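You operate a simulated robot arm through the tools that you are given. There is no shell and no other tool.

You are at the controls of a simulated robot arm. One attempt, no reset.

JOB
Tighten both screws of the tray's handle with the stubby driver, then slide the tray up to the rack.
Fine: the driver goes back in its hole first.
Where things are to end (x, y in the base frame): mending tray within 25 mm of [300, 590].

The check looks at the end state, three seconds after you hand in, the way a careful person would. Anything else that was tipped, shoved, dropped, spilled or broken makes it a failure.

ROBOT AND FRAMES
A 7-joint arm with a fingered hand, fixed in place. Base frame: the origin is at the foot of the arm, x ahead of it, y to its left, z up. Units: mm, degrees, N and s.
Its first joint turns from -166.0 to 166.0 degrees. Payload 4.7 kg.
Tool frame: the origin (TCP) lies between the finger pads and is the grasp point; the fingertips stand 36 mm ahead of it; z points along the fingers, y is the line along which they close. The gripper opens to 120 mm. The gripper's body begins 42 mm behind the TCP. The gripper is a hand of 5 fingers: y runs from the thumb to the fingers, the wrist lies at [-18, -122, -210] in the tool frame.
Orientation is that of the tool frame in the base frame, as a unit quaternion [w, x, y, z]. With the fingers straight down and the wrist toward the robot, the tool's x, y and z point along [0, 1, 0], [1, 0, 0] and [0, 0, -1] of the base frame.

CONTROLS
- The arm moves only by the tool apply_moves. Its argument "targets" is one flat list of numbers, 6 for each row, row after row: the shift along the tool's x, y, z in units of 25 mm (1.0 is 25 mm), then the turn, a rotation vector about the tool's x, y, z in units of 5 degrees (1.0 is 5 degrees). In form: [tx, ty, tz, wx, wy, wz, tx, ty, tz, wx, wy, wz, ...]. A call has 1 to 20 rows; each row shifts and turns the commanded pose from where the row before left it, along the tool's axes as they then stand. A call with a number of a shift or a turn outside -1 to 1 is refused whole. Rows are played at 5 a second. More than 50 mm and 8.6 degrees between two rows, and nothing of the call is played. A pose out of reach is approached as far as the arm can. The call stops where the force on the tool passes 40 N (or 10 N more than at its start, if that is more) or the arm is blocked; 0.2 s more then pass. In this call time passes only in rows, and 0.2 s behind the last. The reply holds the time, the measured pose of the TCP, the force on the tool along the base axes, the opening and the grip force, in the units named above and with some noise, with the torque about the TCP (base axes, N m) and any sound that the robot's microphone picked up, and new pictures: "pictures" is both (left out), scene, wrist or none.
- Cameras (640 x 400 px; columns grow to the right, rows downward): "scene" is fixed at [408.7, 646.8, 1475.5]; the picture's right is [-0.60, 0.80, 0.00], its down [0.75, 0.57, -0.33] and it looks along [-0.26, -0.20, -0.94] (base axes); focal length 257 px, centre (320, 200). "wrist" rides on the gripper at [72, -91, -143] in the tool frame; the picture's right is [-0.80, 0.28, -0.53], its down [-0.53, -0.73, 0.42] and it looks along [-0.27, 0.62, 0.74] (tool axes); focal length 234 px, centre (320, 200). There is no depth. A picture from a camera that has moved, and an enlarged one, comes with that camera's place and axes in the base frame and with its lens. The place of the scene camera against the robot may be out by one fixed shift of up to 18 mm in any direction.
- curl_fingers(index, middle, ring, little, thumb_bend, thumb_turn): sets how far each is bent, from 0 (flat) to 1 (curled in); at 0.3 the hand is open as for a grip, at 0.7 the pads meet at the TCP. One left out holds its place. A second passes; each finger stops where it meets its share of the squeeze, and holds until it gets a number again. It is the only way to open and close the hand. It gives what a move gives, with no picture; readings hold the bend of each and the force on index, middle, ring, little, thumb and palm. thumb_turn goes from beside the hand (0) to across from the fingers (1), as for a grip.
- enlarge(camera, box): a new picture of the part [left, top, right, bottom] of that camera's present view, enlarged. It takes no simulated time.
- finish_job(): hands the job in; it is judged then, once.

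Nothing tells you positions but the pictures and the camera data. Unless the task says otherwise, let go and move clear before handing in.

The tools are called by a JSON object that holds its "op" and its "data". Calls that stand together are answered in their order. apply_moves: Moves the arm, as the interface text tells. Its arguments: {"type":"object","properties":{"targets":{"type":"array"},"pictures":{"type":"string","enum":["both","scene","wrist","none"]}},"required":["targets"]} The other tools are called the same way: curl_fingers (index, middle, ring, little, thumb_bend, thumb_turn) moves the fingers one by one; enlarge (camera, box) takes an enlarged picture of a part of a camera's view; finish_job () hands the job in.

At the start:

```text
time_s: 0.0
position: [31.1, 417.6, 999.7]
tcp_rot: [0.001, 0.707, 0.707, -0.001]
force: [0.8, -0.7, 0.2]
ft_torque: [-0.01, -0.01, -0.01]
grip_width: 119.7
grip_force: 0.0
shape: jaw
bend: [0.3, 0.3, 0.3, 0.3, 0.3, 0.98]
finger forces: [0.1, 0.0, 0.0, 0.0, 0.0, 0.0]
```

scene: 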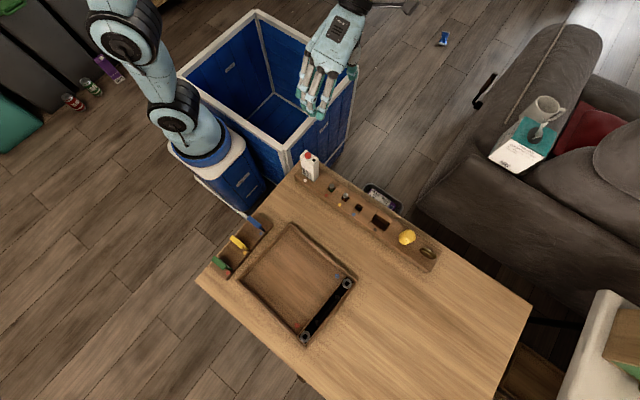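
wrist: 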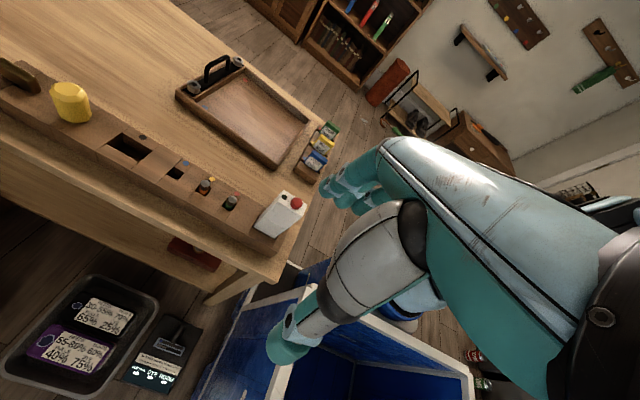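

I see a bench with a rack of tools along its near edge, a wooden tray with a black handle, and a small block of coloured items. I'll look closer before moving anything.

{"op": "enlarge", "data": {"camera": "scene", "box": [280, 140, 450, 280]}}

{"op": "enlarge", "data": {"camera": "scene", "box": [190, 200, 370, 360]}}

{"op": "enlarge", "data": {"camera": "wrist", "box": [0, 40, 320, 250]}}

{"op": "enlarge", "data": {"camera": "wrist", "box": [160, 40, 350, 190]}}

```text
2.86 times, centred on (365, 210) of scene
camera zoom: at [408.7, 646.8, 1475.5], right [-0.6, 0.8, 0.0], down [0.75, 0.57, -0.33], along [-0.26, -0.2, -0.94], focal length 733 px, centre (191, 171)
```

zoom: 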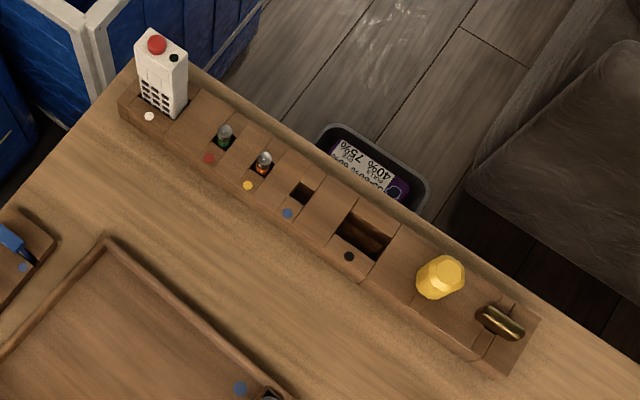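

```text
2.50 times, centred on (280, 280) of scene
camera zoom: at [408.7, 646.8, 1475.5], right [-0.6, 0.8, 0.0], down [0.75, 0.57, -0.33], along [-0.26, -0.2, -0.94], focal length 642 px, centre (420, 0)
```

zoom: 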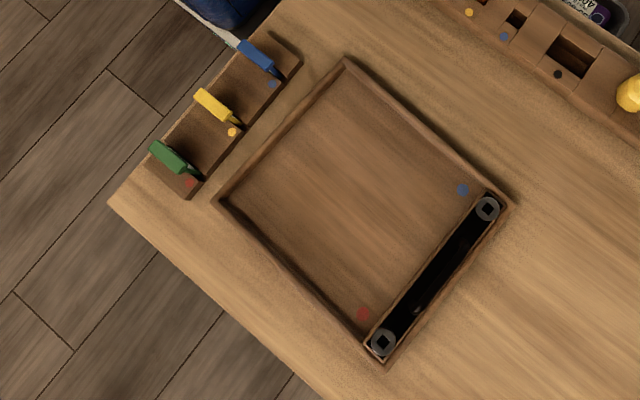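

```text
1.90 times, centred on (160, 145) of wrist
camera zoom: at [-59.1, 489.1, 1142.4], right [0.28, -0.8, 0.53], down [-0.73, -0.53, -0.42], along [0.62, -0.27, -0.74], focal length 446 px, centre (625, 305)
```

zoom: 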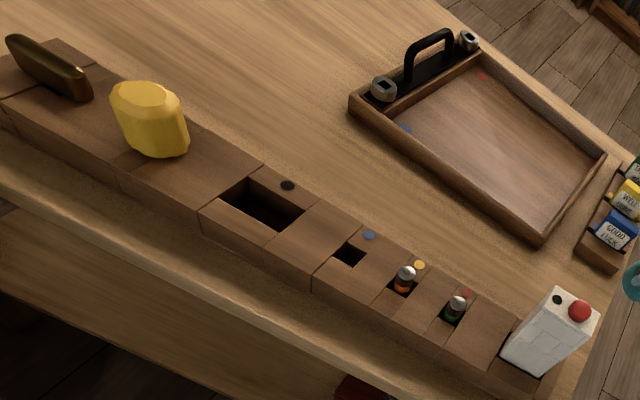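

```text
2.67 times, centred on (255, 115) of wrist
camera zoom: at [-59.1, 489.1, 1142.4], right [0.28, -0.8, 0.53], down [-0.73, -0.53, -0.42], along [0.62, -0.27, -0.74], focal length 624 px, centre (493, 427)
```

zoom: 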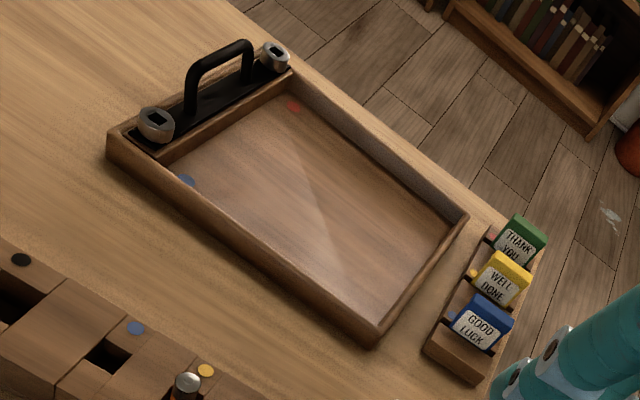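

The bench top items need a closer look, so I'm zooming further on the rack pieces and the screws before choosing a path.

{"op": "enlarge", "data": {"camera": "wrist", "box": [0, 50, 110, 130]}}

{"op": "enlarge", "data": {"camera": "wrist", "box": [150, 150, 310, 250]}}

{"op": "enlarge", "data": {"camera": "scene", "box": [385, 220, 445, 275]}}

{"op": "enlarge", "data": {"camera": "scene", "box": [290, 270, 370, 350]}}

{"op": "enlarge", "data": {"camera": "wrist", "box": [180, 50, 260, 110]}}

{"op": "enlarge", "data": {"camera": "scene", "box": [60, 0, 380, 220]}}

```text
5.00 times, centred on (55, 90) of wrist
camera zoom: at [-59.1, 489.1, 1142.4], right [0.28, -0.8, 0.53], down [-0.73, -0.53, -0.42], along [0.62, -0.27, -0.74], focal length 1171 px, centre (1645, 750)
```

zoom: 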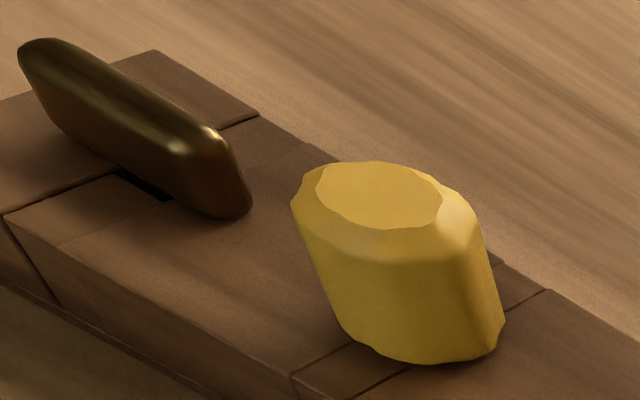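

```text
4.00 times, centred on (230, 200) of wrist
camera zoom: at [-59.1, 489.1, 1142.4], right [0.28, -0.8, 0.53], down [-0.73, -0.53, -0.42], along [0.62, -0.27, -0.74], focal length 937 px, centre (680, 200)
```

zoom: 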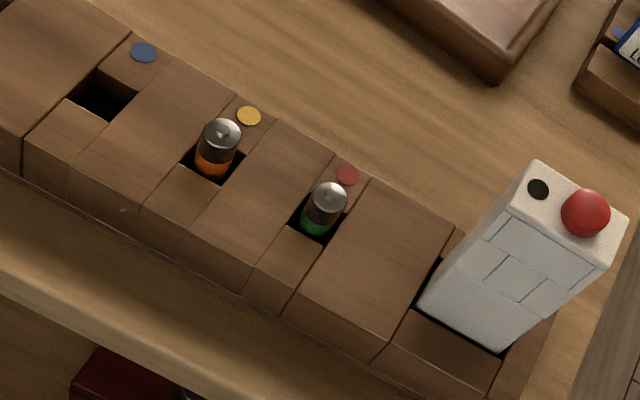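

```text
7.27 times, centred on (415, 248) of scene
camera zoom: at [408.7, 646.8, 1475.5], right [-0.6, 0.8, 0.0], down [0.75, 0.57, -0.33], along [-0.26, -0.2, -0.94], focal length 1866 px, centre (-371, -146)
```

zoom: 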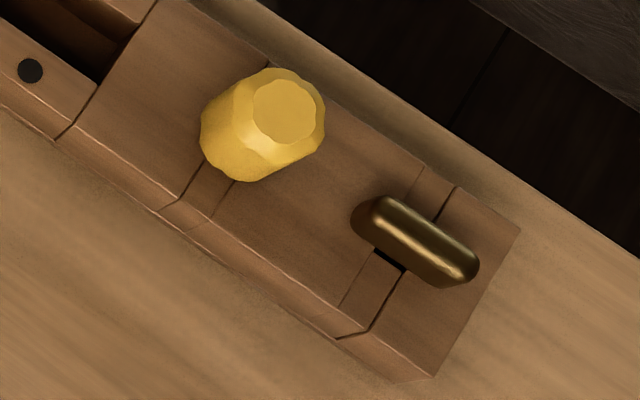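

```text
5.00 times, centred on (330, 310) of scene
camera zoom: at [408.7, 646.8, 1475.5], right [-0.6, 0.8, 0.0], down [0.75, 0.57, -0.33], along [-0.26, -0.2, -0.94], focal length 1283 px, centre (270, -350)
```

zoom: 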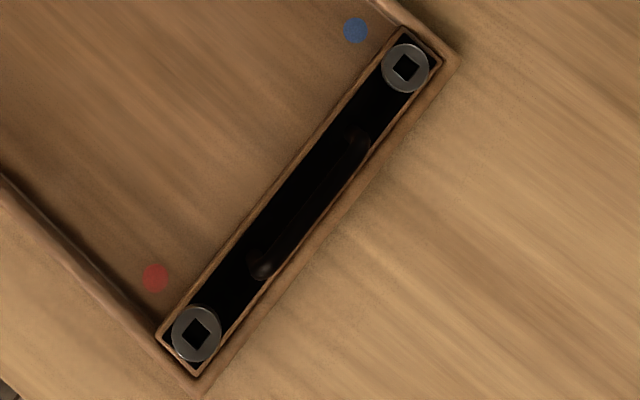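

```text
6.67 times, centred on (220, 80) of wrist
camera zoom: at [-59.1, 489.1, 1142.4], right [0.28, -0.8, 0.53], down [-0.73, -0.53, -0.42], along [0.62, -0.27, -0.74], focal length 1561 px, centre (987, 1000)
```

zoom: 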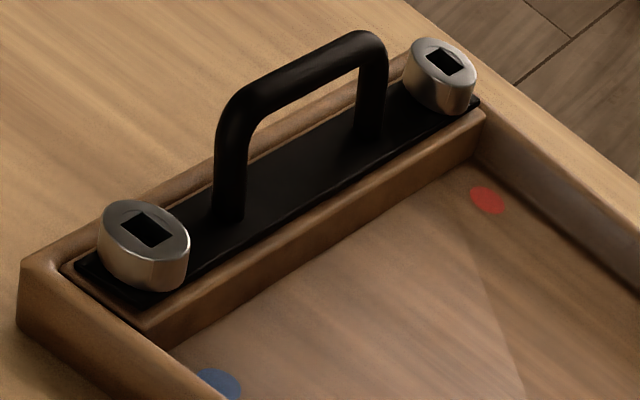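

```text
1.82 times, centred on (220, 110) of scene
camera zoom: at [408.7, 646.8, 1475.5], right [-0.6, 0.8, 0.0], down [0.75, 0.57, -0.33], along [-0.26, -0.2, -0.94], focal length 467 px, centre (502, 364)
```

zoom: 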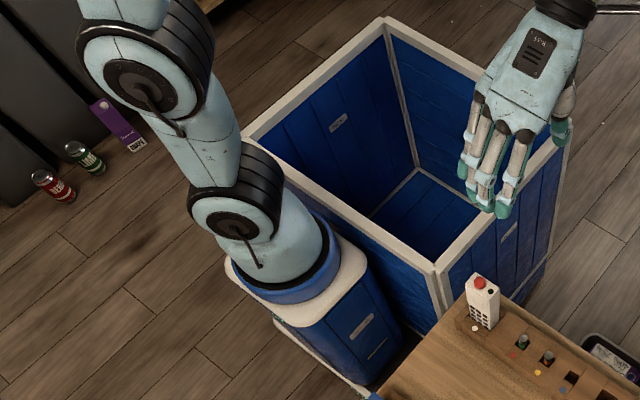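

The yellow faceted knob near (155, 758), top at about z 789, looks like the stubby driver. The two square-socket screws are near (352, 697) and (525, 687). I'm moving above the driver first for a better look.

{"op": "apply_moves", "data": {"targets": [0.971, 0.2, 0.1, 0, 0, 0, 0.971, 0.2, 0.1, 0, 0, 0, 0.971, 0.2, 0.1, 0, 0, 0, 0.971, 0.2, 0.1, 0, 0, 0, 0.971, 0.2, 0.1, 0, 0, 0, 0.971, 0.2, 0.1, 0, 0, 0, 0.971, 0.2, 0.1, 0, 0, 0, 0.971, 0.2, 0.1, 0, 0, 0, 0.971, 0.2, 0.1, 0, 0, 0, 0.971, 0.2, 0.1, 0, 0, 0, 0.971, 0.2, 0.1, 0, 0, 0, 0.971, 0.2, 0.1, 0, 0, 0, 0.971, 0.2, 0.1, 0, 0, 0, 0.971, 0.2, 0.1, 0, 0, 0]}}

```text
time_s: 3.0
position: [101.3, 757.1, 964.1]
tcp_rot: [0.0, 0.707, 0.707, 0.0]
force: [-1.3, 0.7, 0.1]
ft_torque: [0.0, -0.03, -0.02]
grip_width: 119.7
grip_force: 0.2
shape: jaw
bend: [0.3, 0.3, 0.3, 0.3, 0.3, 0.98]
finger forces: [0.0, 0.0, 0.1, 0.0, 0.0, 0.0]
camera wrist: at [10.8, 828.0, 1107.7], right [0.28, -0.8, 0.53], down [-0.73, -0.53, -0.42], along [0.62, -0.27, -0.74], focal length 234 px, centre (320, 200)
```

scene: 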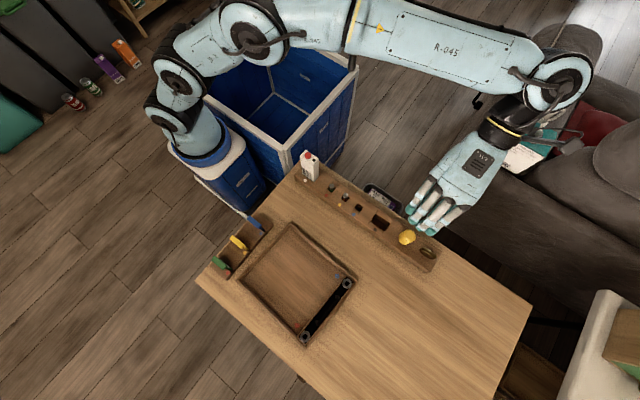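
wrist: 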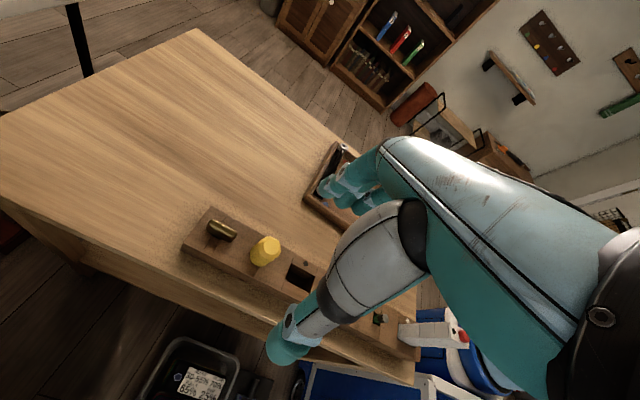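

The arm tracks as expected. I'm enlarging the driver and its neighbour from this nearer viewpoint to fix its position.

{"op": "enlarge", "data": {"camera": "wrist", "box": [180, 200, 310, 290]}}

{"op": "enlarge", "data": {"camera": "scene", "box": [360, 200, 470, 280]}}

{"op": "enlarge", "data": {"camera": "wrist", "box": [240, 100, 480, 380]}}

```text
4.44 times, centred on (245, 245) of wrist
camera zoom: at [10.8, 828.0, 1107.7], right [0.28, -0.8, 0.53], down [-0.73, -0.53, -0.42], along [0.62, -0.27, -0.74], focal length 1041 px, centre (653, 0)
```

zoom: 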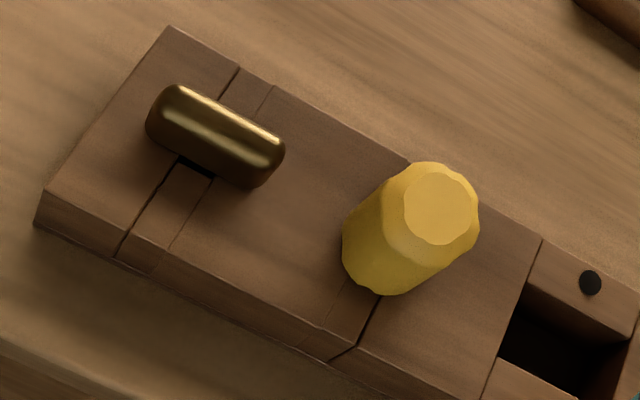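

```text
5.00 times, centred on (415, 240) of scene
camera zoom: at [408.7, 646.8, 1475.5], right [-0.6, 0.8, 0.0], down [0.75, 0.57, -0.33], along [-0.26, -0.2, -0.94], focal length 1283 px, centre (-155, 0)
```

zoom: 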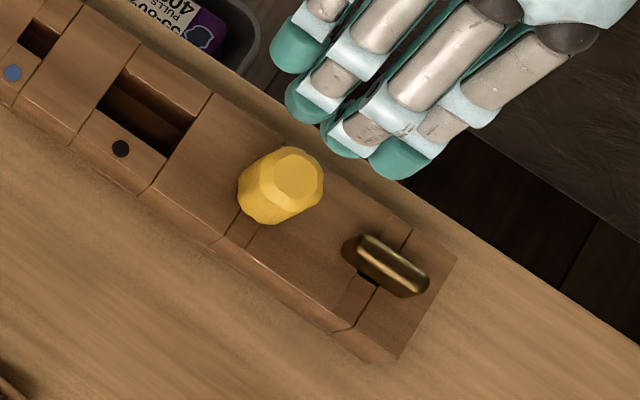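

```text
1.43 times, centred on (360, 240) of wrist
camera zoom: at [10.8, 828.0, 1107.7], right [0.28, -0.8, 0.53], down [-0.73, -0.53, -0.42], along [0.62, -0.27, -0.74], focal length 334 px, centre (263, 143)
```

zoom: 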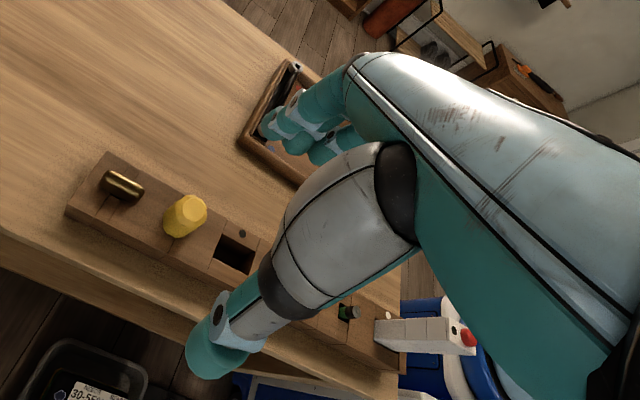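

The driver is at about (153, 756), with its top at z≈791 and the rack top at z≈740. I'll line up directly over it at a safe height and check the alignment.

{"op": "apply_moves", "data": {"targets": [-0.011, 0.411, 0.912, 0, 0, 0, -0.011, 0.411, 0.912, 0, 0, 0, -0.011, 0.411, 0.912, 0, 0, 0, -0.011, 0.411, 0.912, 0, 0, 0, -0.011, 0.411, 0.912, 0, 0, 0]}}

{"op": "enlarge", "data": {"camera": "scene", "box": [360, 190, 470, 270]}}

{"op": "enlarge", "data": {"camera": "wrist", "box": [200, 130, 440, 380]}}

```text
time_s: 4.2
position: [151.8, 755.1, 849.7]
tcp_rot: [-0.001, 0.706, 0.708, -0.001]
force: [-0.3, -0.2, 1.0]
ft_torque: [0.02, -0.01, 0.0]
grip_width: 119.7
grip_force: 0.1
shape: jaw
bend: [0.3, 0.3, 0.3, 0.3, 0.3, 0.98]
finger forces: [0.1, 0.0, 0.0, 0.0, 0.1, 0.0]
camera wrist: at [61.8, 827.3, 993.5], right [0.28, -0.8, 0.52], down [-0.73, -0.53, -0.42], along [0.62, -0.27, -0.74], focal length 234 px, centre (320, 200)
```

scene: 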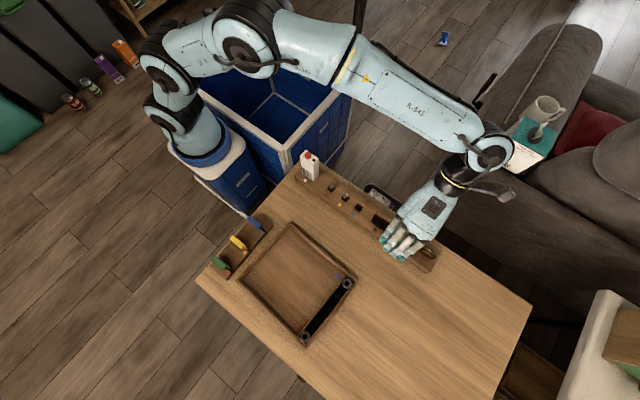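
wrist: 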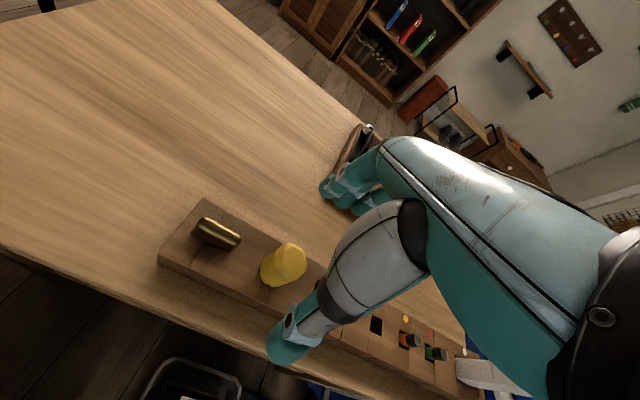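

```text
5.00 times, centred on (415, 230) of scene
camera zoom: at [408.7, 646.8, 1475.5], right [-0.6, 0.8, 0.0], down [0.75, 0.57, -0.33], along [-0.26, -0.2, -0.94], focal length 1283 px, centre (-155, 50)
```

zoom: 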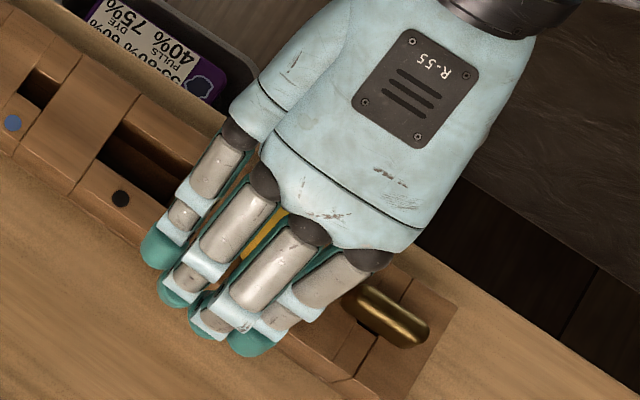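

```text
1.60 times, centred on (320, 255) of wrist
camera zoom: at [61.8, 827.3, 993.5], right [0.28, -0.8, 0.52], down [-0.73, -0.53, -0.42], along [0.62, -0.27, -0.74], focal length 375 px, centre (320, 112)
```

zoom: 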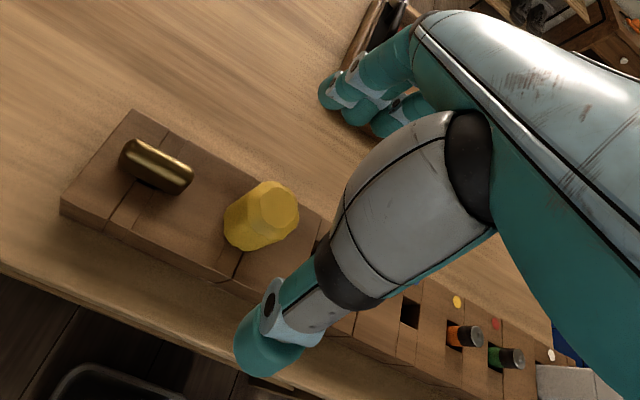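

Alignment over the driver is good. I'm descending gently with the fingers open, stopping short of the rack top.

{"op": "apply_moves", "data": {"targets": [0.01, 0, 0.6, 0, 0, 0, 0.01, 0, 0.6, 0, 0, 0, 0.01, 0, 0.6, 0, 0, 0, 0.01, 0, 0.4, 0, 0, 0, 0, 0, 0.3, 0, 0, 0]}}

{"op": "enlarge", "data": {"camera": "wrist", "box": [200, 130, 440, 380]}}

{"op": "enlarge", "data": {"camera": "scene", "box": [360, 190, 470, 270]}}

```text
time_s: 5.4
position: [152.0, 757.1, 785.8]
tcp_rot: [0.0, 0.707, 0.708, 0.0]
force: [-0.6, -0.3, -0.4]
ft_torque: [0.02, 0.0, -0.01]
grip_width: 119.7
grip_force: 0.0
shape: jaw
bend: [0.3, 0.3, 0.3, 0.3, 0.3, 0.98]
finger forces: [0.0, 0.1, 0.1, 0.1, 0.0, 0.0]
camera wrist: at [61.9, 828.5, 930.3], right [0.28, -0.8, 0.53], down [-0.73, -0.53, -0.42], along [0.62, -0.27, -0.74], focal length 234 px, centre (320, 200)
```

scene: 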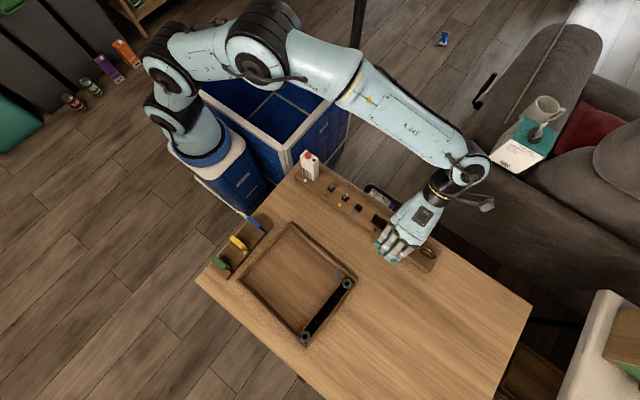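
wrist: 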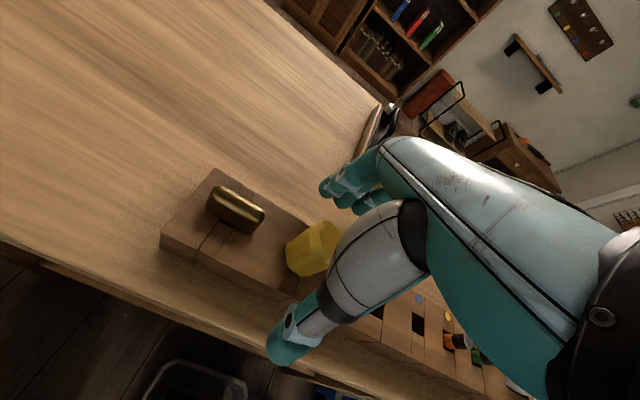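

```text
1.60 times, centred on (320, 255) of wrist
camera zoom: at [61.9, 828.5, 930.3], right [0.28, -0.8, 0.53], down [-0.73, -0.53, -0.42], along [0.62, -0.27, -0.74], focal length 375 px, centre (320, 112)
```

zoom: 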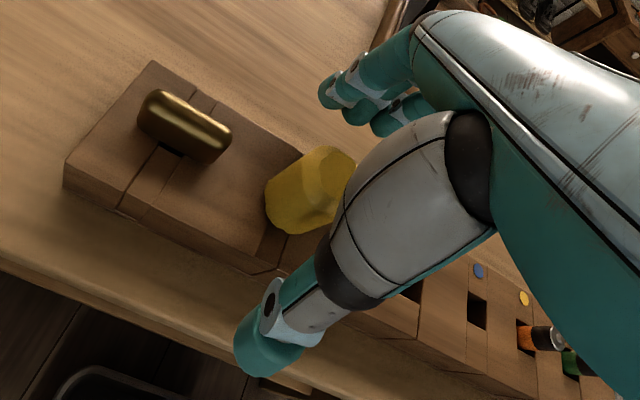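

```text
5.00 times, centred on (415, 230) of scene
camera zoom: at [408.7, 646.8, 1475.5], right [-0.6, 0.8, 0.0], down [0.75, 0.57, -0.33], along [-0.26, -0.2, -0.94], focal length 1283 px, centre (-155, 50)
```

zoom: 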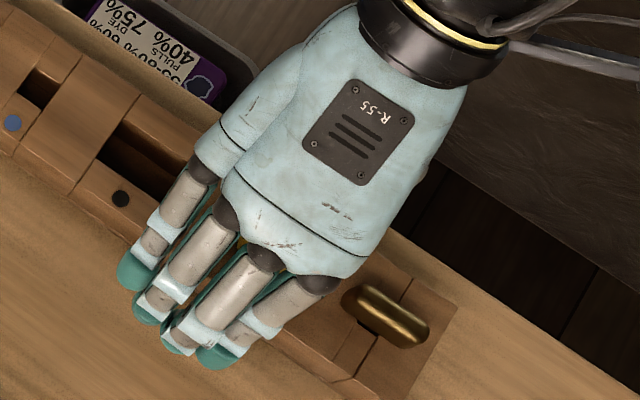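

Clearance looks fine. I'll settle the last few millimetres, then close thumb, index and middle part way to centre the handle while keeping ring and little out of the way.

{"op": "apply_moves", "data": {"targets": [-0.04, 0, 0.14, 0, 0, 0, 0, 0, 0.12, 0, 0, 0], "pictures": "none"}}

{"op": "curl_fingers", "data": {"index": 0.5, "middle": 0.5, "thumb_bend": 0.5}}

{"op": "enlarge", "data": {"camera": "wrist", "box": [200, 130, 440, 380]}}

{"op": "enlarge", "data": {"camera": "scene", "box": [360, 190, 470, 270]}}

```text
time_s: 6.0
position: [151.3, 755.7, 780.7]
tcp_rot: [0.0, 0.706, 0.708, 0.0]
force: [-0.2, -0.2, 0.8]
ft_torque: [-0.01, 0.02, 0.0]
grip_width: 119.7
grip_force: 0.0
shape: jaw
bend: [0.3, 0.3, 0.3, 0.3, 0.3, 0.98]
finger forces: [0.1, 0.1, 0.1, 0.0, 0.1, 0.0]
```

```text
time_s: 7.0
position: [151.4, 757.2, 779.9]
tcp_rot: [0.0, 0.706, 0.708, 0.0]
force: [0.0, -0.2, 0.0]
ft_torque: [-0.01, -0.03, 0.0]
grip_width: 63.9
grip_force: 0.1
shape: fingers
bend: [0.5, 0.5, 0.3, 0.3, 0.5, 0.98]
finger forces: [0.0, 0.0, 0.0, 0.0, 0.0, 0.2]
```

```text
1.60 times, centred on (320, 255) of wrist
camera zoom: at [61.9, 827.6, 924.4], right [0.28, -0.8, 0.53], down [-0.73, -0.53, -0.42], along [0.62, -0.27, -0.74], focal length 375 px, centre (320, 112)
```

zoom: 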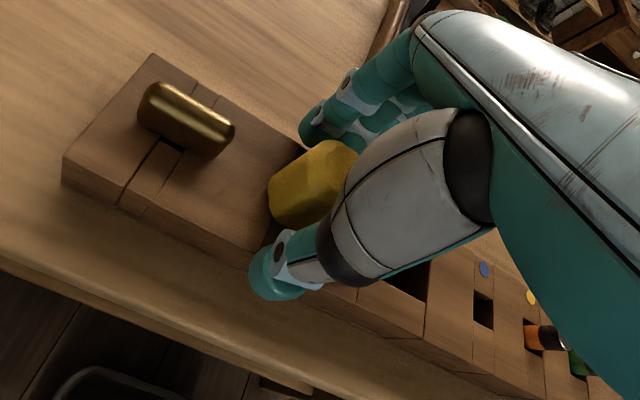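

```text
5.00 times, centred on (415, 230) of scene
camera zoom: at [408.7, 646.8, 1475.5], right [-0.6, 0.8, 0.0], down [0.75, 0.57, -0.33], along [-0.26, -0.2, -0.94], focal length 1283 px, centre (-155, 50)
```

zoom: 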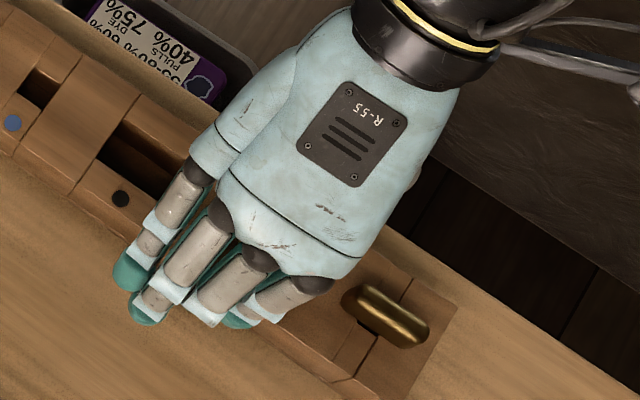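

Fingers are closing symmetrically around the handle. I'm continuing the squeeze in small steps and watching the finger forces.

{"op": "curl_fingers", "data": {"index": 0.56, "middle": 0.56, "thumb_bend": 0.56}}

{"op": "curl_fingers", "data": {"index": 0.62, "middle": 0.62, "thumb_bend": 0.62}}

{"op": "enlarge", "data": {"camera": "wrist", "box": [200, 130, 440, 380]}}

```text
time_s: 8.0
position: [152.5, 756.1, 781.9]
tcp_rot: [-0.001, 0.707, 0.707, 0.0]
force: [3.6, 0.8, 7.6]
ft_torque: [-0.1, -0.39, 0.07]
grip_width: 45.4
grip_force: 5.3
shape: fingers
bend: [0.56, 0.54, 0.3, 0.3, 0.56, 0.98]
finger forces: [0.0, 9.2, 0.0, 0.0, 0.0, 0.0]
```

```text
time_s: 9.0
position: [152.8, 756.2, 781.5]
tcp_rot: [-0.001, 0.707, 0.708, 0.001]
force: [14.6, 1.3, 15.5]
ft_torque: [-0.17, -1.04, 0.19]
grip_width: 38.8
grip_force: 13.9
shape: fingers
bend: [0.56, 0.55, 0.3, 0.3, 0.6, 0.98]
finger forces: [5.1, 20.3, 0.0, 0.0, 1.8, 0.1]
```

```text
1.60 times, centred on (320, 255) of wrist
camera zoom: at [62.7, 827.4, 925.5], right [0.28, -0.8, 0.52], down [-0.73, -0.53, -0.43], along [0.62, -0.27, -0.74], focal length 375 px, centre (320, 112)
```

zoom: 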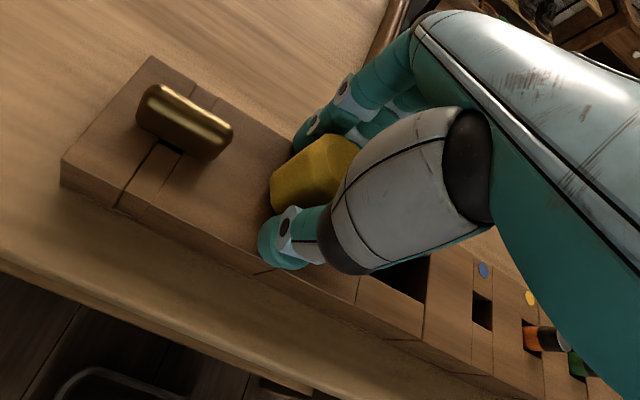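

The reaction forces point to the middle fingertip touching the rack top about 40 mm below the TCP. I'll ease off, lift 6 mm and close again.

{"op": "curl_fingers", "data": {"index": 0.5, "middle": 0.49, "thumb_bend": 0.5}}

{"op": "apply_moves", "data": {"targets": [0, 0.03, -0.13, 0, 0, 0, 0, 0.03, -0.13, 0, 0, 0], "pictures": "none"}}

{"op": "curl_fingers", "data": {"index": 0.57, "middle": 0.57, "thumb_bend": 0.58}}

```text
time_s: 10.0
position: [151.9, 755.8, 779.6]
tcp_rot: [0.0, 0.706, 0.708, 0.0]
force: [0.0, -0.3, -0.4]
ft_torque: [-0.02, 0.0, -0.03]
grip_width: 63.4
grip_force: 0.0
shape: fingers
bend: [0.5, 0.49, 0.3, 0.3, 0.5, 0.98]
finger forces: [0.1, 0.0, 0.0, 0.1, 0.1, 0.0]
```

```text
time_s: 10.6
position: [155.0, 756.0, 787.1]
tcp_rot: [0.0, 0.707, 0.707, -0.001]
force: [0.0, 0.8, -0.1]
ft_torque: [0.01, 0.01, 0.02]
grip_width: 63.0
grip_force: 0.1
shape: fingers
bend: [0.5, 0.49, 0.3, 0.3, 0.5, 0.98]
finger forces: [0.0, 0.0, 0.1, 0.0, 0.0, 0.0]
```

```text
time_s: 11.6
position: [154.4, 756.5, 787.1]
tcp_rot: [0.0, 0.707, 0.707, 0.0]
force: [-0.2, 1.2, 0.0]
ft_torque: [-0.01, -0.01, 0.02]
grip_width: 44.3
grip_force: 0.0
shape: fingers
bend: [0.56, 0.56, 0.3, 0.3, 0.57, 0.98]
finger forces: [0.0, 0.1, 0.0, 0.0, 0.0, 0.0]
```

No contact yet and no rack touch. I'm closing further.

{"op": "curl_fingers", "data": {"index": 0.6, "middle": 0.6, "thumb_bend": 0.61}}

{"op": "curl_fingers", "data": {"index": 0.64, "middle": 0.64, "thumb_bend": 0.65}}

{"op": "enlarge", "data": {"camera": "wrist", "box": [200, 130, 440, 380]}}

```text
time_s: 12.6
position: [154.5, 755.6, 787.5]
tcp_rot: [0.0, 0.707, 0.708, 0.0]
force: [-0.6, 1.0, 0.1]
ft_torque: [0.02, 0.04, 0.04]
grip_width: 35.5
grip_force: 1.5
shape: fingers
bend: [0.59, 0.6, 0.3, 0.3, 0.59, 0.98]
finger forces: [0.4, 0.0, 0.0, 0.0, 1.9, 0.0]
```

```text
time_s: 13.6
position: [153.8, 756.8, 786.8]
tcp_rot: [0.0, 0.707, 0.708, 0.0]
force: [-1.1, 0.1, -0.1]
ft_torque: [0.02, 0.03, 0.01]
grip_width: 33.6
grip_force: 4.2
shape: fingers
bend: [0.6, 0.63, 0.3, 0.3, 0.6, 0.97]
finger forces: [3.1, 0.5, 0.1, 0.0, 4.9, 0.0]
```

```text
1.60 times, centred on (320, 255) of wrist
camera zoom: at [63.9, 827.6, 930.8], right [0.28, -0.8, 0.53], down [-0.73, -0.53, -0.42], along [0.62, -0.27, -0.74], focal length 375 px, centre (320, 112)
```

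zoom: 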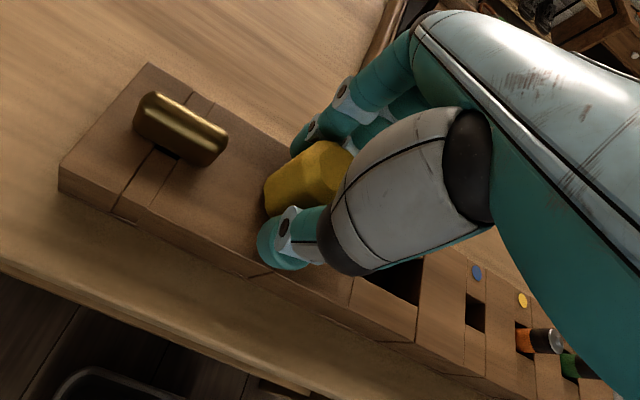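

Thumb and index now hold the handle evenly. I'm increasing the squeeze for a firm grip.

{"op": "curl_fingers", "data": {"index": 0.75, "middle": 0.78, "thumb_bend": 0.78}}

{"op": "enlarge", "data": {"camera": "wrist", "box": [200, 130, 440, 380]}}

```text
time_s: 14.6
position: [154.1, 756.4, 787.3]
tcp_rot: [0.0, 0.707, 0.707, 0.0]
force: [-0.2, -0.1, -0.9]
ft_torque: [-0.02, 0.02, -0.01]
grip_width: 31.5
grip_force: 18.0
shape: fingers
bend: [0.62, 0.71, 0.3, 0.3, 0.61, 0.95]
finger forces: [10.0, 7.8, 0.0, 0.0, 18.3, 0.0]
```

```text
1.60 times, centred on (320, 255) of wrist
camera zoom: at [64.0, 827.6, 930.7], right [0.28, -0.8, 0.53], down [-0.73, -0.53, -0.42], along [0.62, -0.27, -0.74], focal length 375 px, centre (320, 112)
```

zoom: 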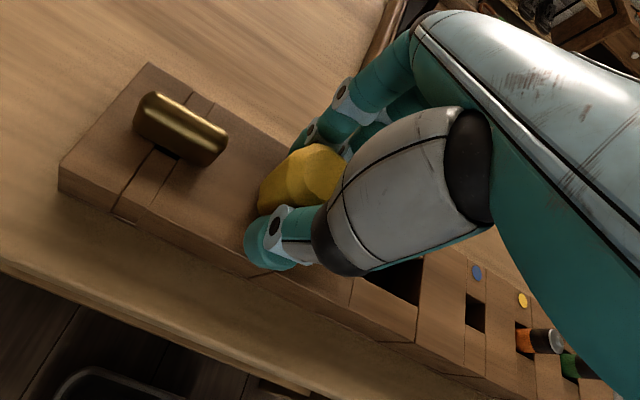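

The grip is balanced (thumb 18 N against index 10 N plus middle 8 N). I'm lifting slowly and checking that the driver follows.

{"op": "apply_moves", "data": {"targets": [0, 0, -0.2, 0, 0, 0, 0, 0, -0.3, 0, 0, 0, 0, 0, -0.5, 0, 0, 0, 0, 0, -0.5, 0, 0, 0, 0, 0, -0.5, 0, 0, 0, 0, 0, -0.5, 0, 0, 0]}}

{"op": "enlarge", "data": {"camera": "wrist", "box": [200, 130, 440, 380]}}

{"op": "enlarge", "data": {"camera": "scene", "box": [360, 190, 470, 270]}}

```text
time_s: 16.0
position: [153.5, 757.7, 848.7]
tcp_rot: [0.0, 0.707, 0.708, 0.0]
force: [0.7, 0.1, -1.2]
ft_torque: [0.0, 0.03, 0.0]
grip_width: 31.4
grip_force: 17.7
shape: fingers
bend: [0.62, 0.71, 0.3, 0.3, 0.61, 0.95]
finger forces: [10.1, 7.7, 0.0, 0.0, 18.1, 0.1]
camera wrist: at [64.4, 828.3, 993.0], right [0.28, -0.8, 0.53], down [-0.73, -0.53, -0.42], along [0.62, -0.27, -0.74], focal length 234 px, centre (320, 200)
```

scene: 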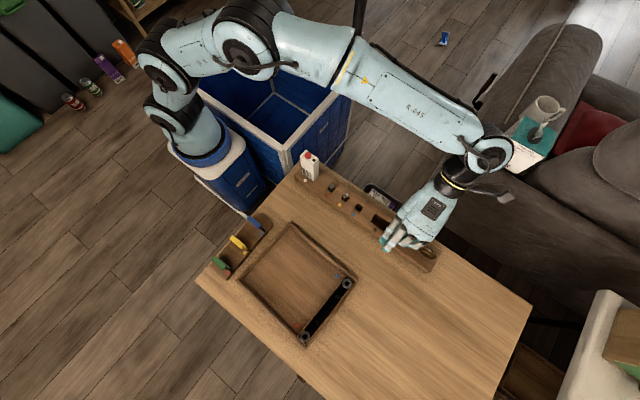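
wrist: 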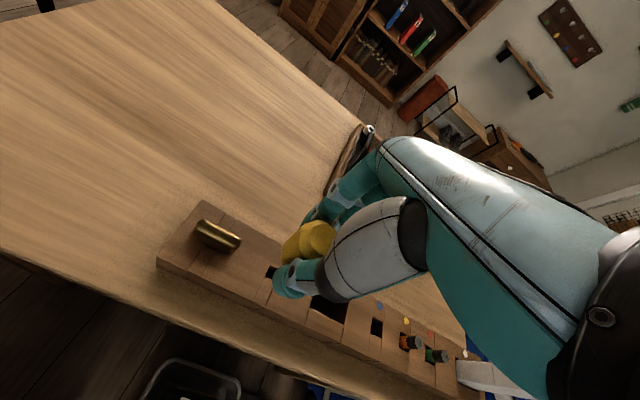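

```text
1.60 times, centred on (320, 255) of wrist
camera zoom: at [64.4, 828.3, 993.0], right [0.28, -0.8, 0.53], down [-0.73, -0.53, -0.42], along [0.62, -0.27, -0.74], focal length 375 px, centre (320, 112)
```

zoom: 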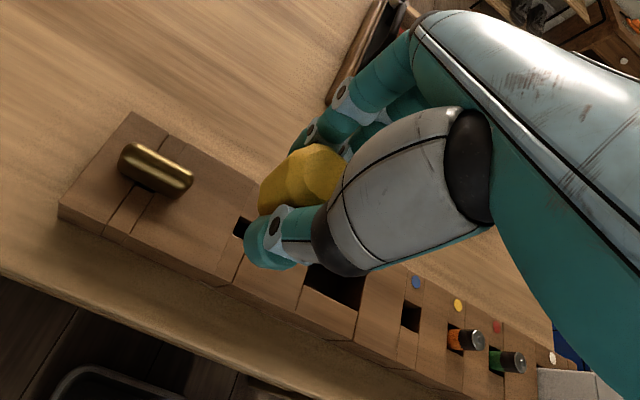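

```text
5.00 times, centred on (415, 230) of scene
camera zoom: at [408.7, 646.8, 1475.5], right [-0.6, 0.8, 0.0], down [0.75, 0.57, -0.33], along [-0.26, -0.2, -0.94], focal length 1283 px, centre (-155, 50)
```

zoom: 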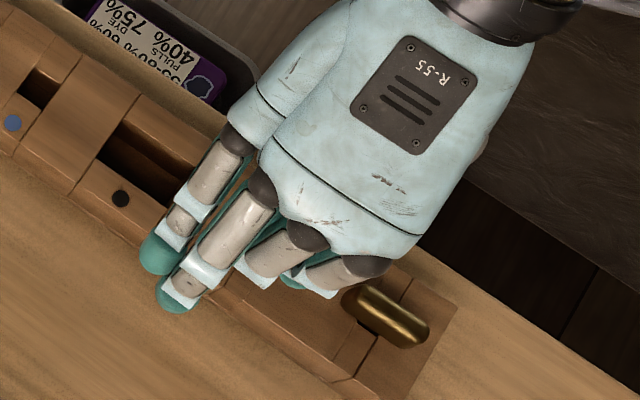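

The driver is lifted, leaving a dark hole in the rack at about (153, 756). I'll carry it up and tilt it toward the scene camera to see the tip's shape, length and angle.

{"op": "apply_moves", "data": {"targets": [-0.628, 0.584, -0.804, 0, 0, 0, -0.628, 0.584, -0.804, 0, 0, 0, -0.628, 0.584, -0.804, 0, 0, 0, -0.628, 0.584, -0.804, 0, 0, 0, -0.628, 0.584, -0.804, 0, 0, 0, -0.628, 0.584, -0.804, 0, 0, 0, -0.628, 0.584, -0.804, 0, 0, 0, -0.628, 0.584, -0.804, 0, 0, 0, -0.628, 0.584, -0.804, 0, 0, 0, -0.628, 0.584, -0.804, 0, 0, 0], "pictures": "none"}}

{"op": "apply_moves", "data": {"targets": [0, 0, 0, -1, 0, 0, 0, 0, 0, -1, 0, 0, 0, 0, 0, -1, 0, 0, 0, 0, 0, -1, 0, 0, 0, 0, 0, -1, 0, 0, 0, 0, 0, -1, 0, 0, 0, 0, 0, -1, 0, 0, 0, 0, 0, -1, 0, 0, 0, 0, 0, -1, 0, 0, 0, 0, 0, -1, 0, 0, 0, 0, 0, -1, 0, 0, 0, 0, 0, -1, 0, 0]}}

{"op": "enlarge", "data": {"camera": "scene", "box": [270, 150, 390, 260]}}

```text
time_s: 18.2
position: [299.2, 602.5, 1049.3]
tcp_rot: [0.0, 0.707, 0.707, -0.001]
force: [-0.7, -0.2, -1.0]
ft_torque: [-0.02, 0.01, 0.02]
grip_width: 31.3
grip_force: 17.6
shape: fingers
bend: [0.62, 0.71, 0.3, 0.3, 0.61, 0.95]
finger forces: [9.9, 8.0, 0.1, 0.0, 18.1, 0.1]
```

```text
time_s: 20.8
position: [298.3, 599.4, 1050.6]
tcp_rot: [0.354, 0.611, 0.613, 0.354]
force: [-0.6, 1.5, -0.7]
ft_torque: [0.04, 0.04, 0.0]
grip_width: 31.1
grip_force: 18.0
shape: fingers
bend: [0.62, 0.71, 0.3, 0.3, 0.61, 0.95]
finger forces: [9.7, 8.0, 0.0, 0.0, 18.4, 0.0]
camera wrist: at [130.5, 670.9, 1043.5], right [-0.31, -0.8, 0.5], down [0.0, -0.53, -0.85], along [0.95, -0.26, 0.17], focal length 234 px, centre (320, 200)
```

scene: 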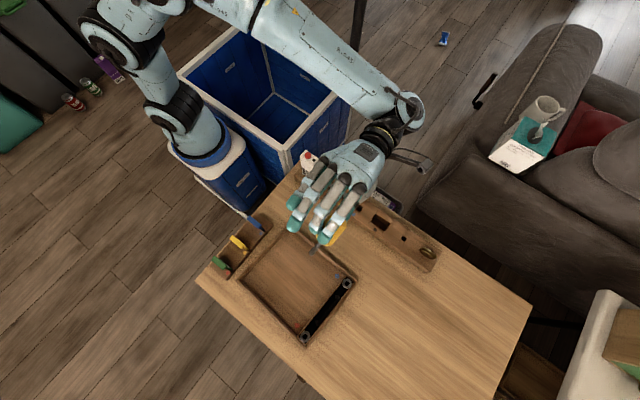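
wrist: 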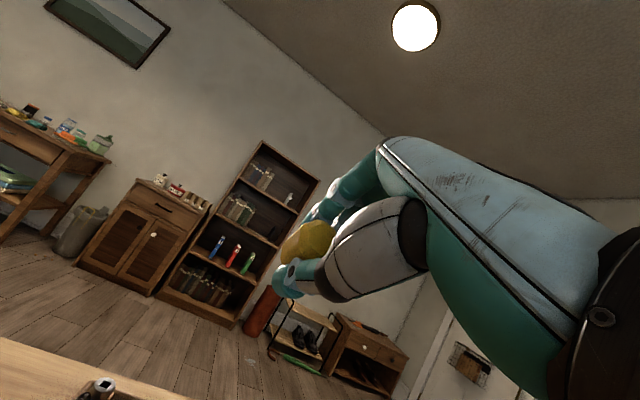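

```text
3.64 times, centred on (330, 205) of scene
camera zoom: at [408.7, 646.8, 1475.5], right [-0.6, 0.8, 0.0], down [0.75, 0.57, -0.33], along [-0.26, -0.2, -0.94], focal length 933 px, centre (284, 182)
```

zoom: 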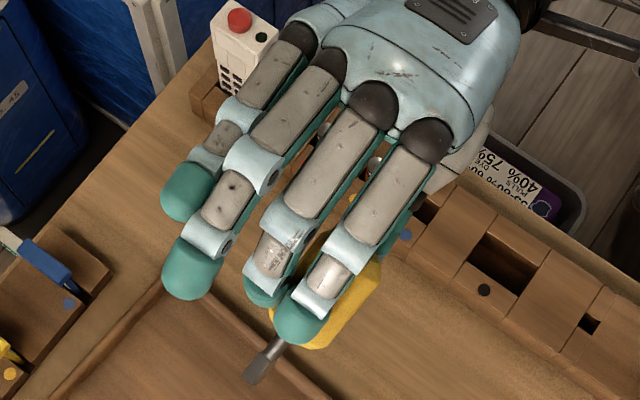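

The shank is visible, dark grey with a square-looking tip, and it looks parallel to the fingers. I'm zooming in on the tip.

{"op": "enlarge", "data": {"camera": "scene", "box": [300, 220, 350, 260]}}

{"op": "apply_moves", "data": {"targets": [0, 0, 0, -1, 0, 0, 0, 0, 0, -1, 0, 0, 0, 0, 0, -1, 0, 0, 0, 0, 0, -1, 0, 0, 0, 0, 0, -1, 0, 0, 0, 0, 0, -1, 0, 0, 0, 0, 0, -1, 0, 0, 0, 0, 0, -1, 0, 0]}}

{"op": "enlarge", "data": {"camera": "scene", "box": [290, 200, 370, 260]}}

```text
10.00 times, centred on (325, 240) of scene
camera zoom: at [408.7, 646.8, 1475.5], right [-0.6, 0.8, 0.0], down [0.75, 0.57, -0.33], along [-0.26, -0.2, -0.94], focal length 2566 px, centre (270, -200)
```

zoom: 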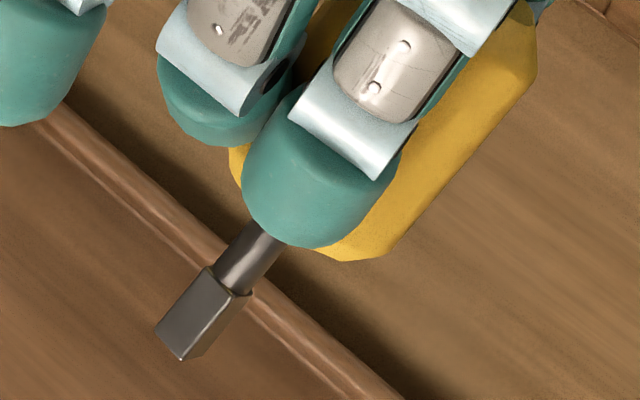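

```text
time_s: 22.6
position: [298.3, 603.1, 1051.9]
tcp_rot: [0.489, 0.509, 0.512, 0.49]
force: [0.2, -0.2, -0.9]
ft_torque: [-0.03, 0.03, -0.01]
grip_width: 31.5
grip_force: 16.7
shape: fingers
bend: [0.62, 0.71, 0.3, 0.3, 0.61, 0.94]
finger forces: [9.3, 8.2, 0.1, 0.1, 17.5, 0.0]
out of reach, approached as far as the arm can: row 3, 7, 8
camera wrist: at [152.5, 673.6, 967.8], right [-0.51, -0.8, 0.3], down [0.39, -0.53, -0.75], along [0.77, -0.26, 0.59], focal length 234 px, centre (320, 200)
```

scene: 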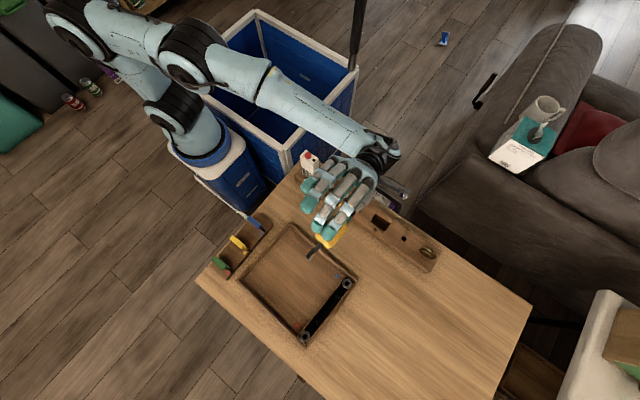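
wrist: 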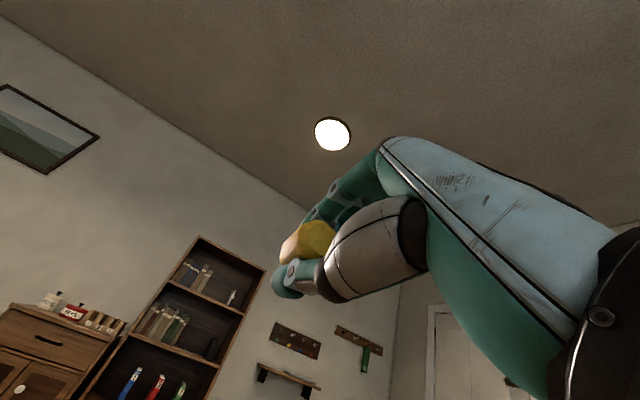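

```text
6.67 times, centred on (330, 230) of scene
camera zoom: at [408.7, 646.8, 1475.5], right [-0.6, 0.8, 0.0], down [0.75, 0.57, -0.33], along [-0.26, -0.2, -0.94], focal length 1711 px, centre (253, 0)
```

zoom: 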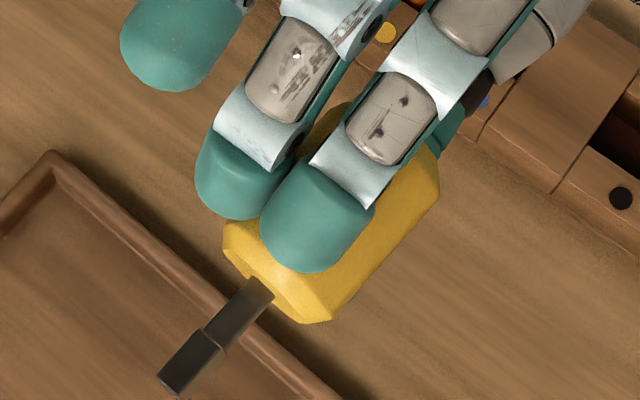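

The driver has a round shank with a square tip, as the sockets need. I'm enlarging the tip to measure its roll angle in the hand.

{"op": "enlarge", "data": {"camera": "scene", "box": [308, 238, 332, 262]}}

{"op": "enlarge", "data": {"camera": "scene", "box": [300, 205, 360, 255]}}

```text
16.00 times, centred on (320, 250) of scene
camera zoom: at [408.7, 646.8, 1475.5], right [-0.6, 0.8, 0.0], down [0.75, 0.57, -0.33], along [-0.26, -0.2, -0.94], focal length 4106 px, centre (320, -600)
```

zoom: 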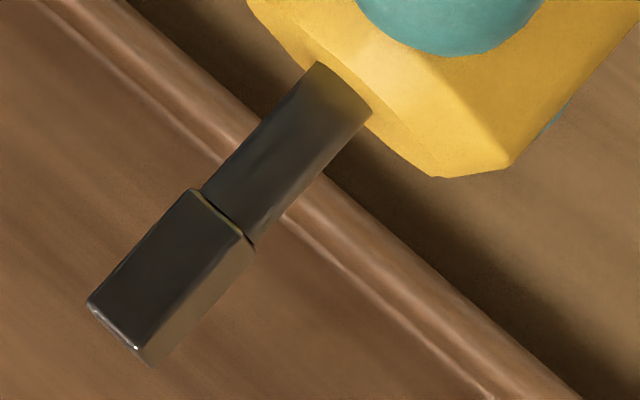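

```text
8.00 times, centred on (330, 230) of scene
camera zoom: at [408.7, 646.8, 1475.5], right [-0.6, 0.8, 0.0], down [0.75, 0.57, -0.33], along [-0.26, -0.2, -0.94], focal length 2053 px, centre (240, -40)
```

zoom: 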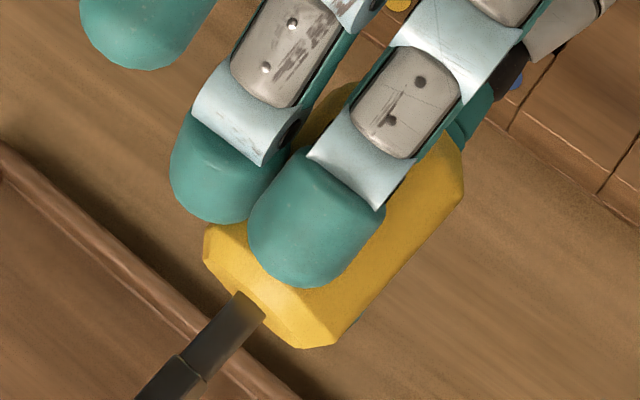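

The square tip is about 7.5 mm across and 16 mm long, seemingly rolled roughly 10° in the hand. I'll roll the tool to verify that by watching the side face vanish.

{"op": "apply_moves", "data": {"targets": [0, 0, 0, 0, 0, -0.8, 0, 0, 0, 0, 0, -0.8, 0, 0, 0, 0, 0, -0.8, 0, 0, 0, 0, 0, -0.8], "pictures": "none"}}

{"op": "enlarge", "data": {"camera": "scene", "box": [308, 238, 332, 262]}}

```text
time_s: 23.6
position: [299.9, 602.5, 1050.7]
tcp_rot: [0.552, 0.433, 0.578, 0.416]
force: [-0.3, 0.6, -1.9]
ft_torque: [-0.02, 0.03, 0.02]
grip_width: 31.2
grip_force: 17.3
shape: fingers
bend: [0.62, 0.71, 0.3, 0.3, 0.61, 0.94]
finger forces: [9.3, 8.1, 0.0, 0.0, 17.3, 0.0]
```

```text
16.00 times, centred on (320, 250) of scene
camera zoom: at [408.7, 646.8, 1475.5], right [-0.6, 0.8, 0.0], down [0.75, 0.57, -0.33], along [-0.26, -0.2, -0.94], focal length 4106 px, centre (320, -600)
```

zoom: 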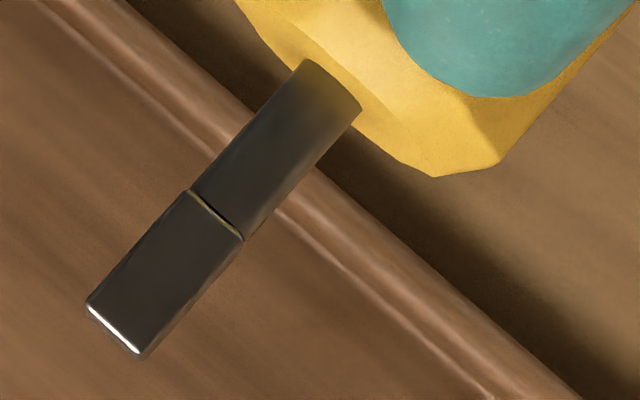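

The side face has almost gone. I'm zooming tighter to read what remains of it.

{"op": "enlarge", "data": {"camera": "scene", "box": [303, 247, 317, 262]}}

{"op": "apply_moves", "data": {"targets": [0, 0, 0, 0, 0, -0.8], "pictures": "none"}}

{"op": "enlarge", "data": {"camera": "scene", "box": [303, 247, 317, 262]}}

```text
16.00 times, centred on (310, 254) of scene
camera zoom: at [408.7, 646.8, 1475.5], right [-0.6, 0.8, 0.0], down [0.75, 0.57, -0.33], along [-0.26, -0.2, -0.94], focal length 4106 px, centre (480, -672)
```

zoom: 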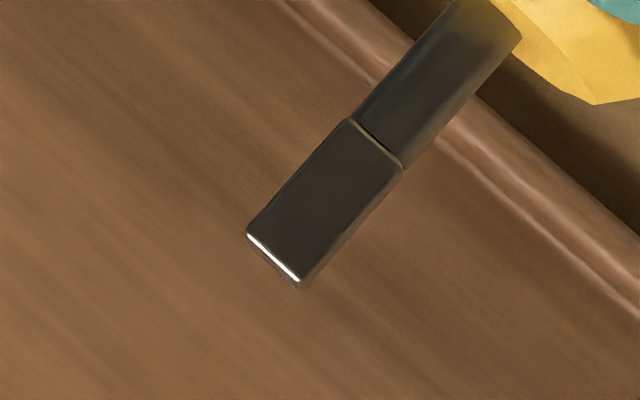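

```text
time_s: 24.0
position: [298.6, 604.6, 1052.6]
tcp_rot: [0.566, 0.413, 0.593, 0.397]
force: [0.3, -0.4, -1.4]
ft_torque: [-0.02, 0.0, -0.03]
grip_width: 31.3
grip_force: 17.2
shape: fingers
bend: [0.62, 0.71, 0.3, 0.3, 0.61, 0.94]
finger forces: [9.3, 7.9, 0.0, 0.1, 17.4, 0.0]
```

```text
16.00 times, centred on (310, 254) of scene
camera zoom: at [408.7, 646.8, 1475.5], right [-0.6, 0.8, 0.0], down [0.75, 0.57, -0.33], along [-0.26, -0.2, -0.94], focal length 4106 px, centre (480, -672)
```

zoom: 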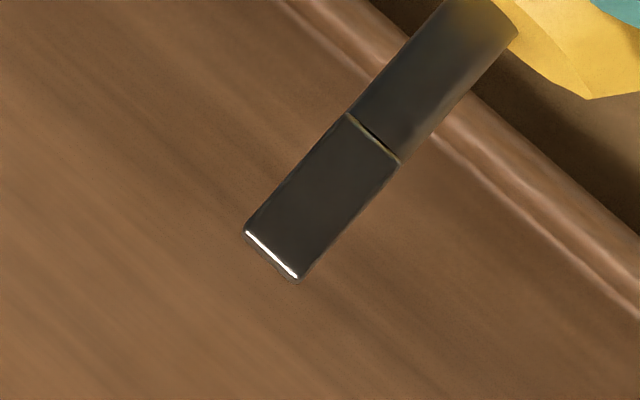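

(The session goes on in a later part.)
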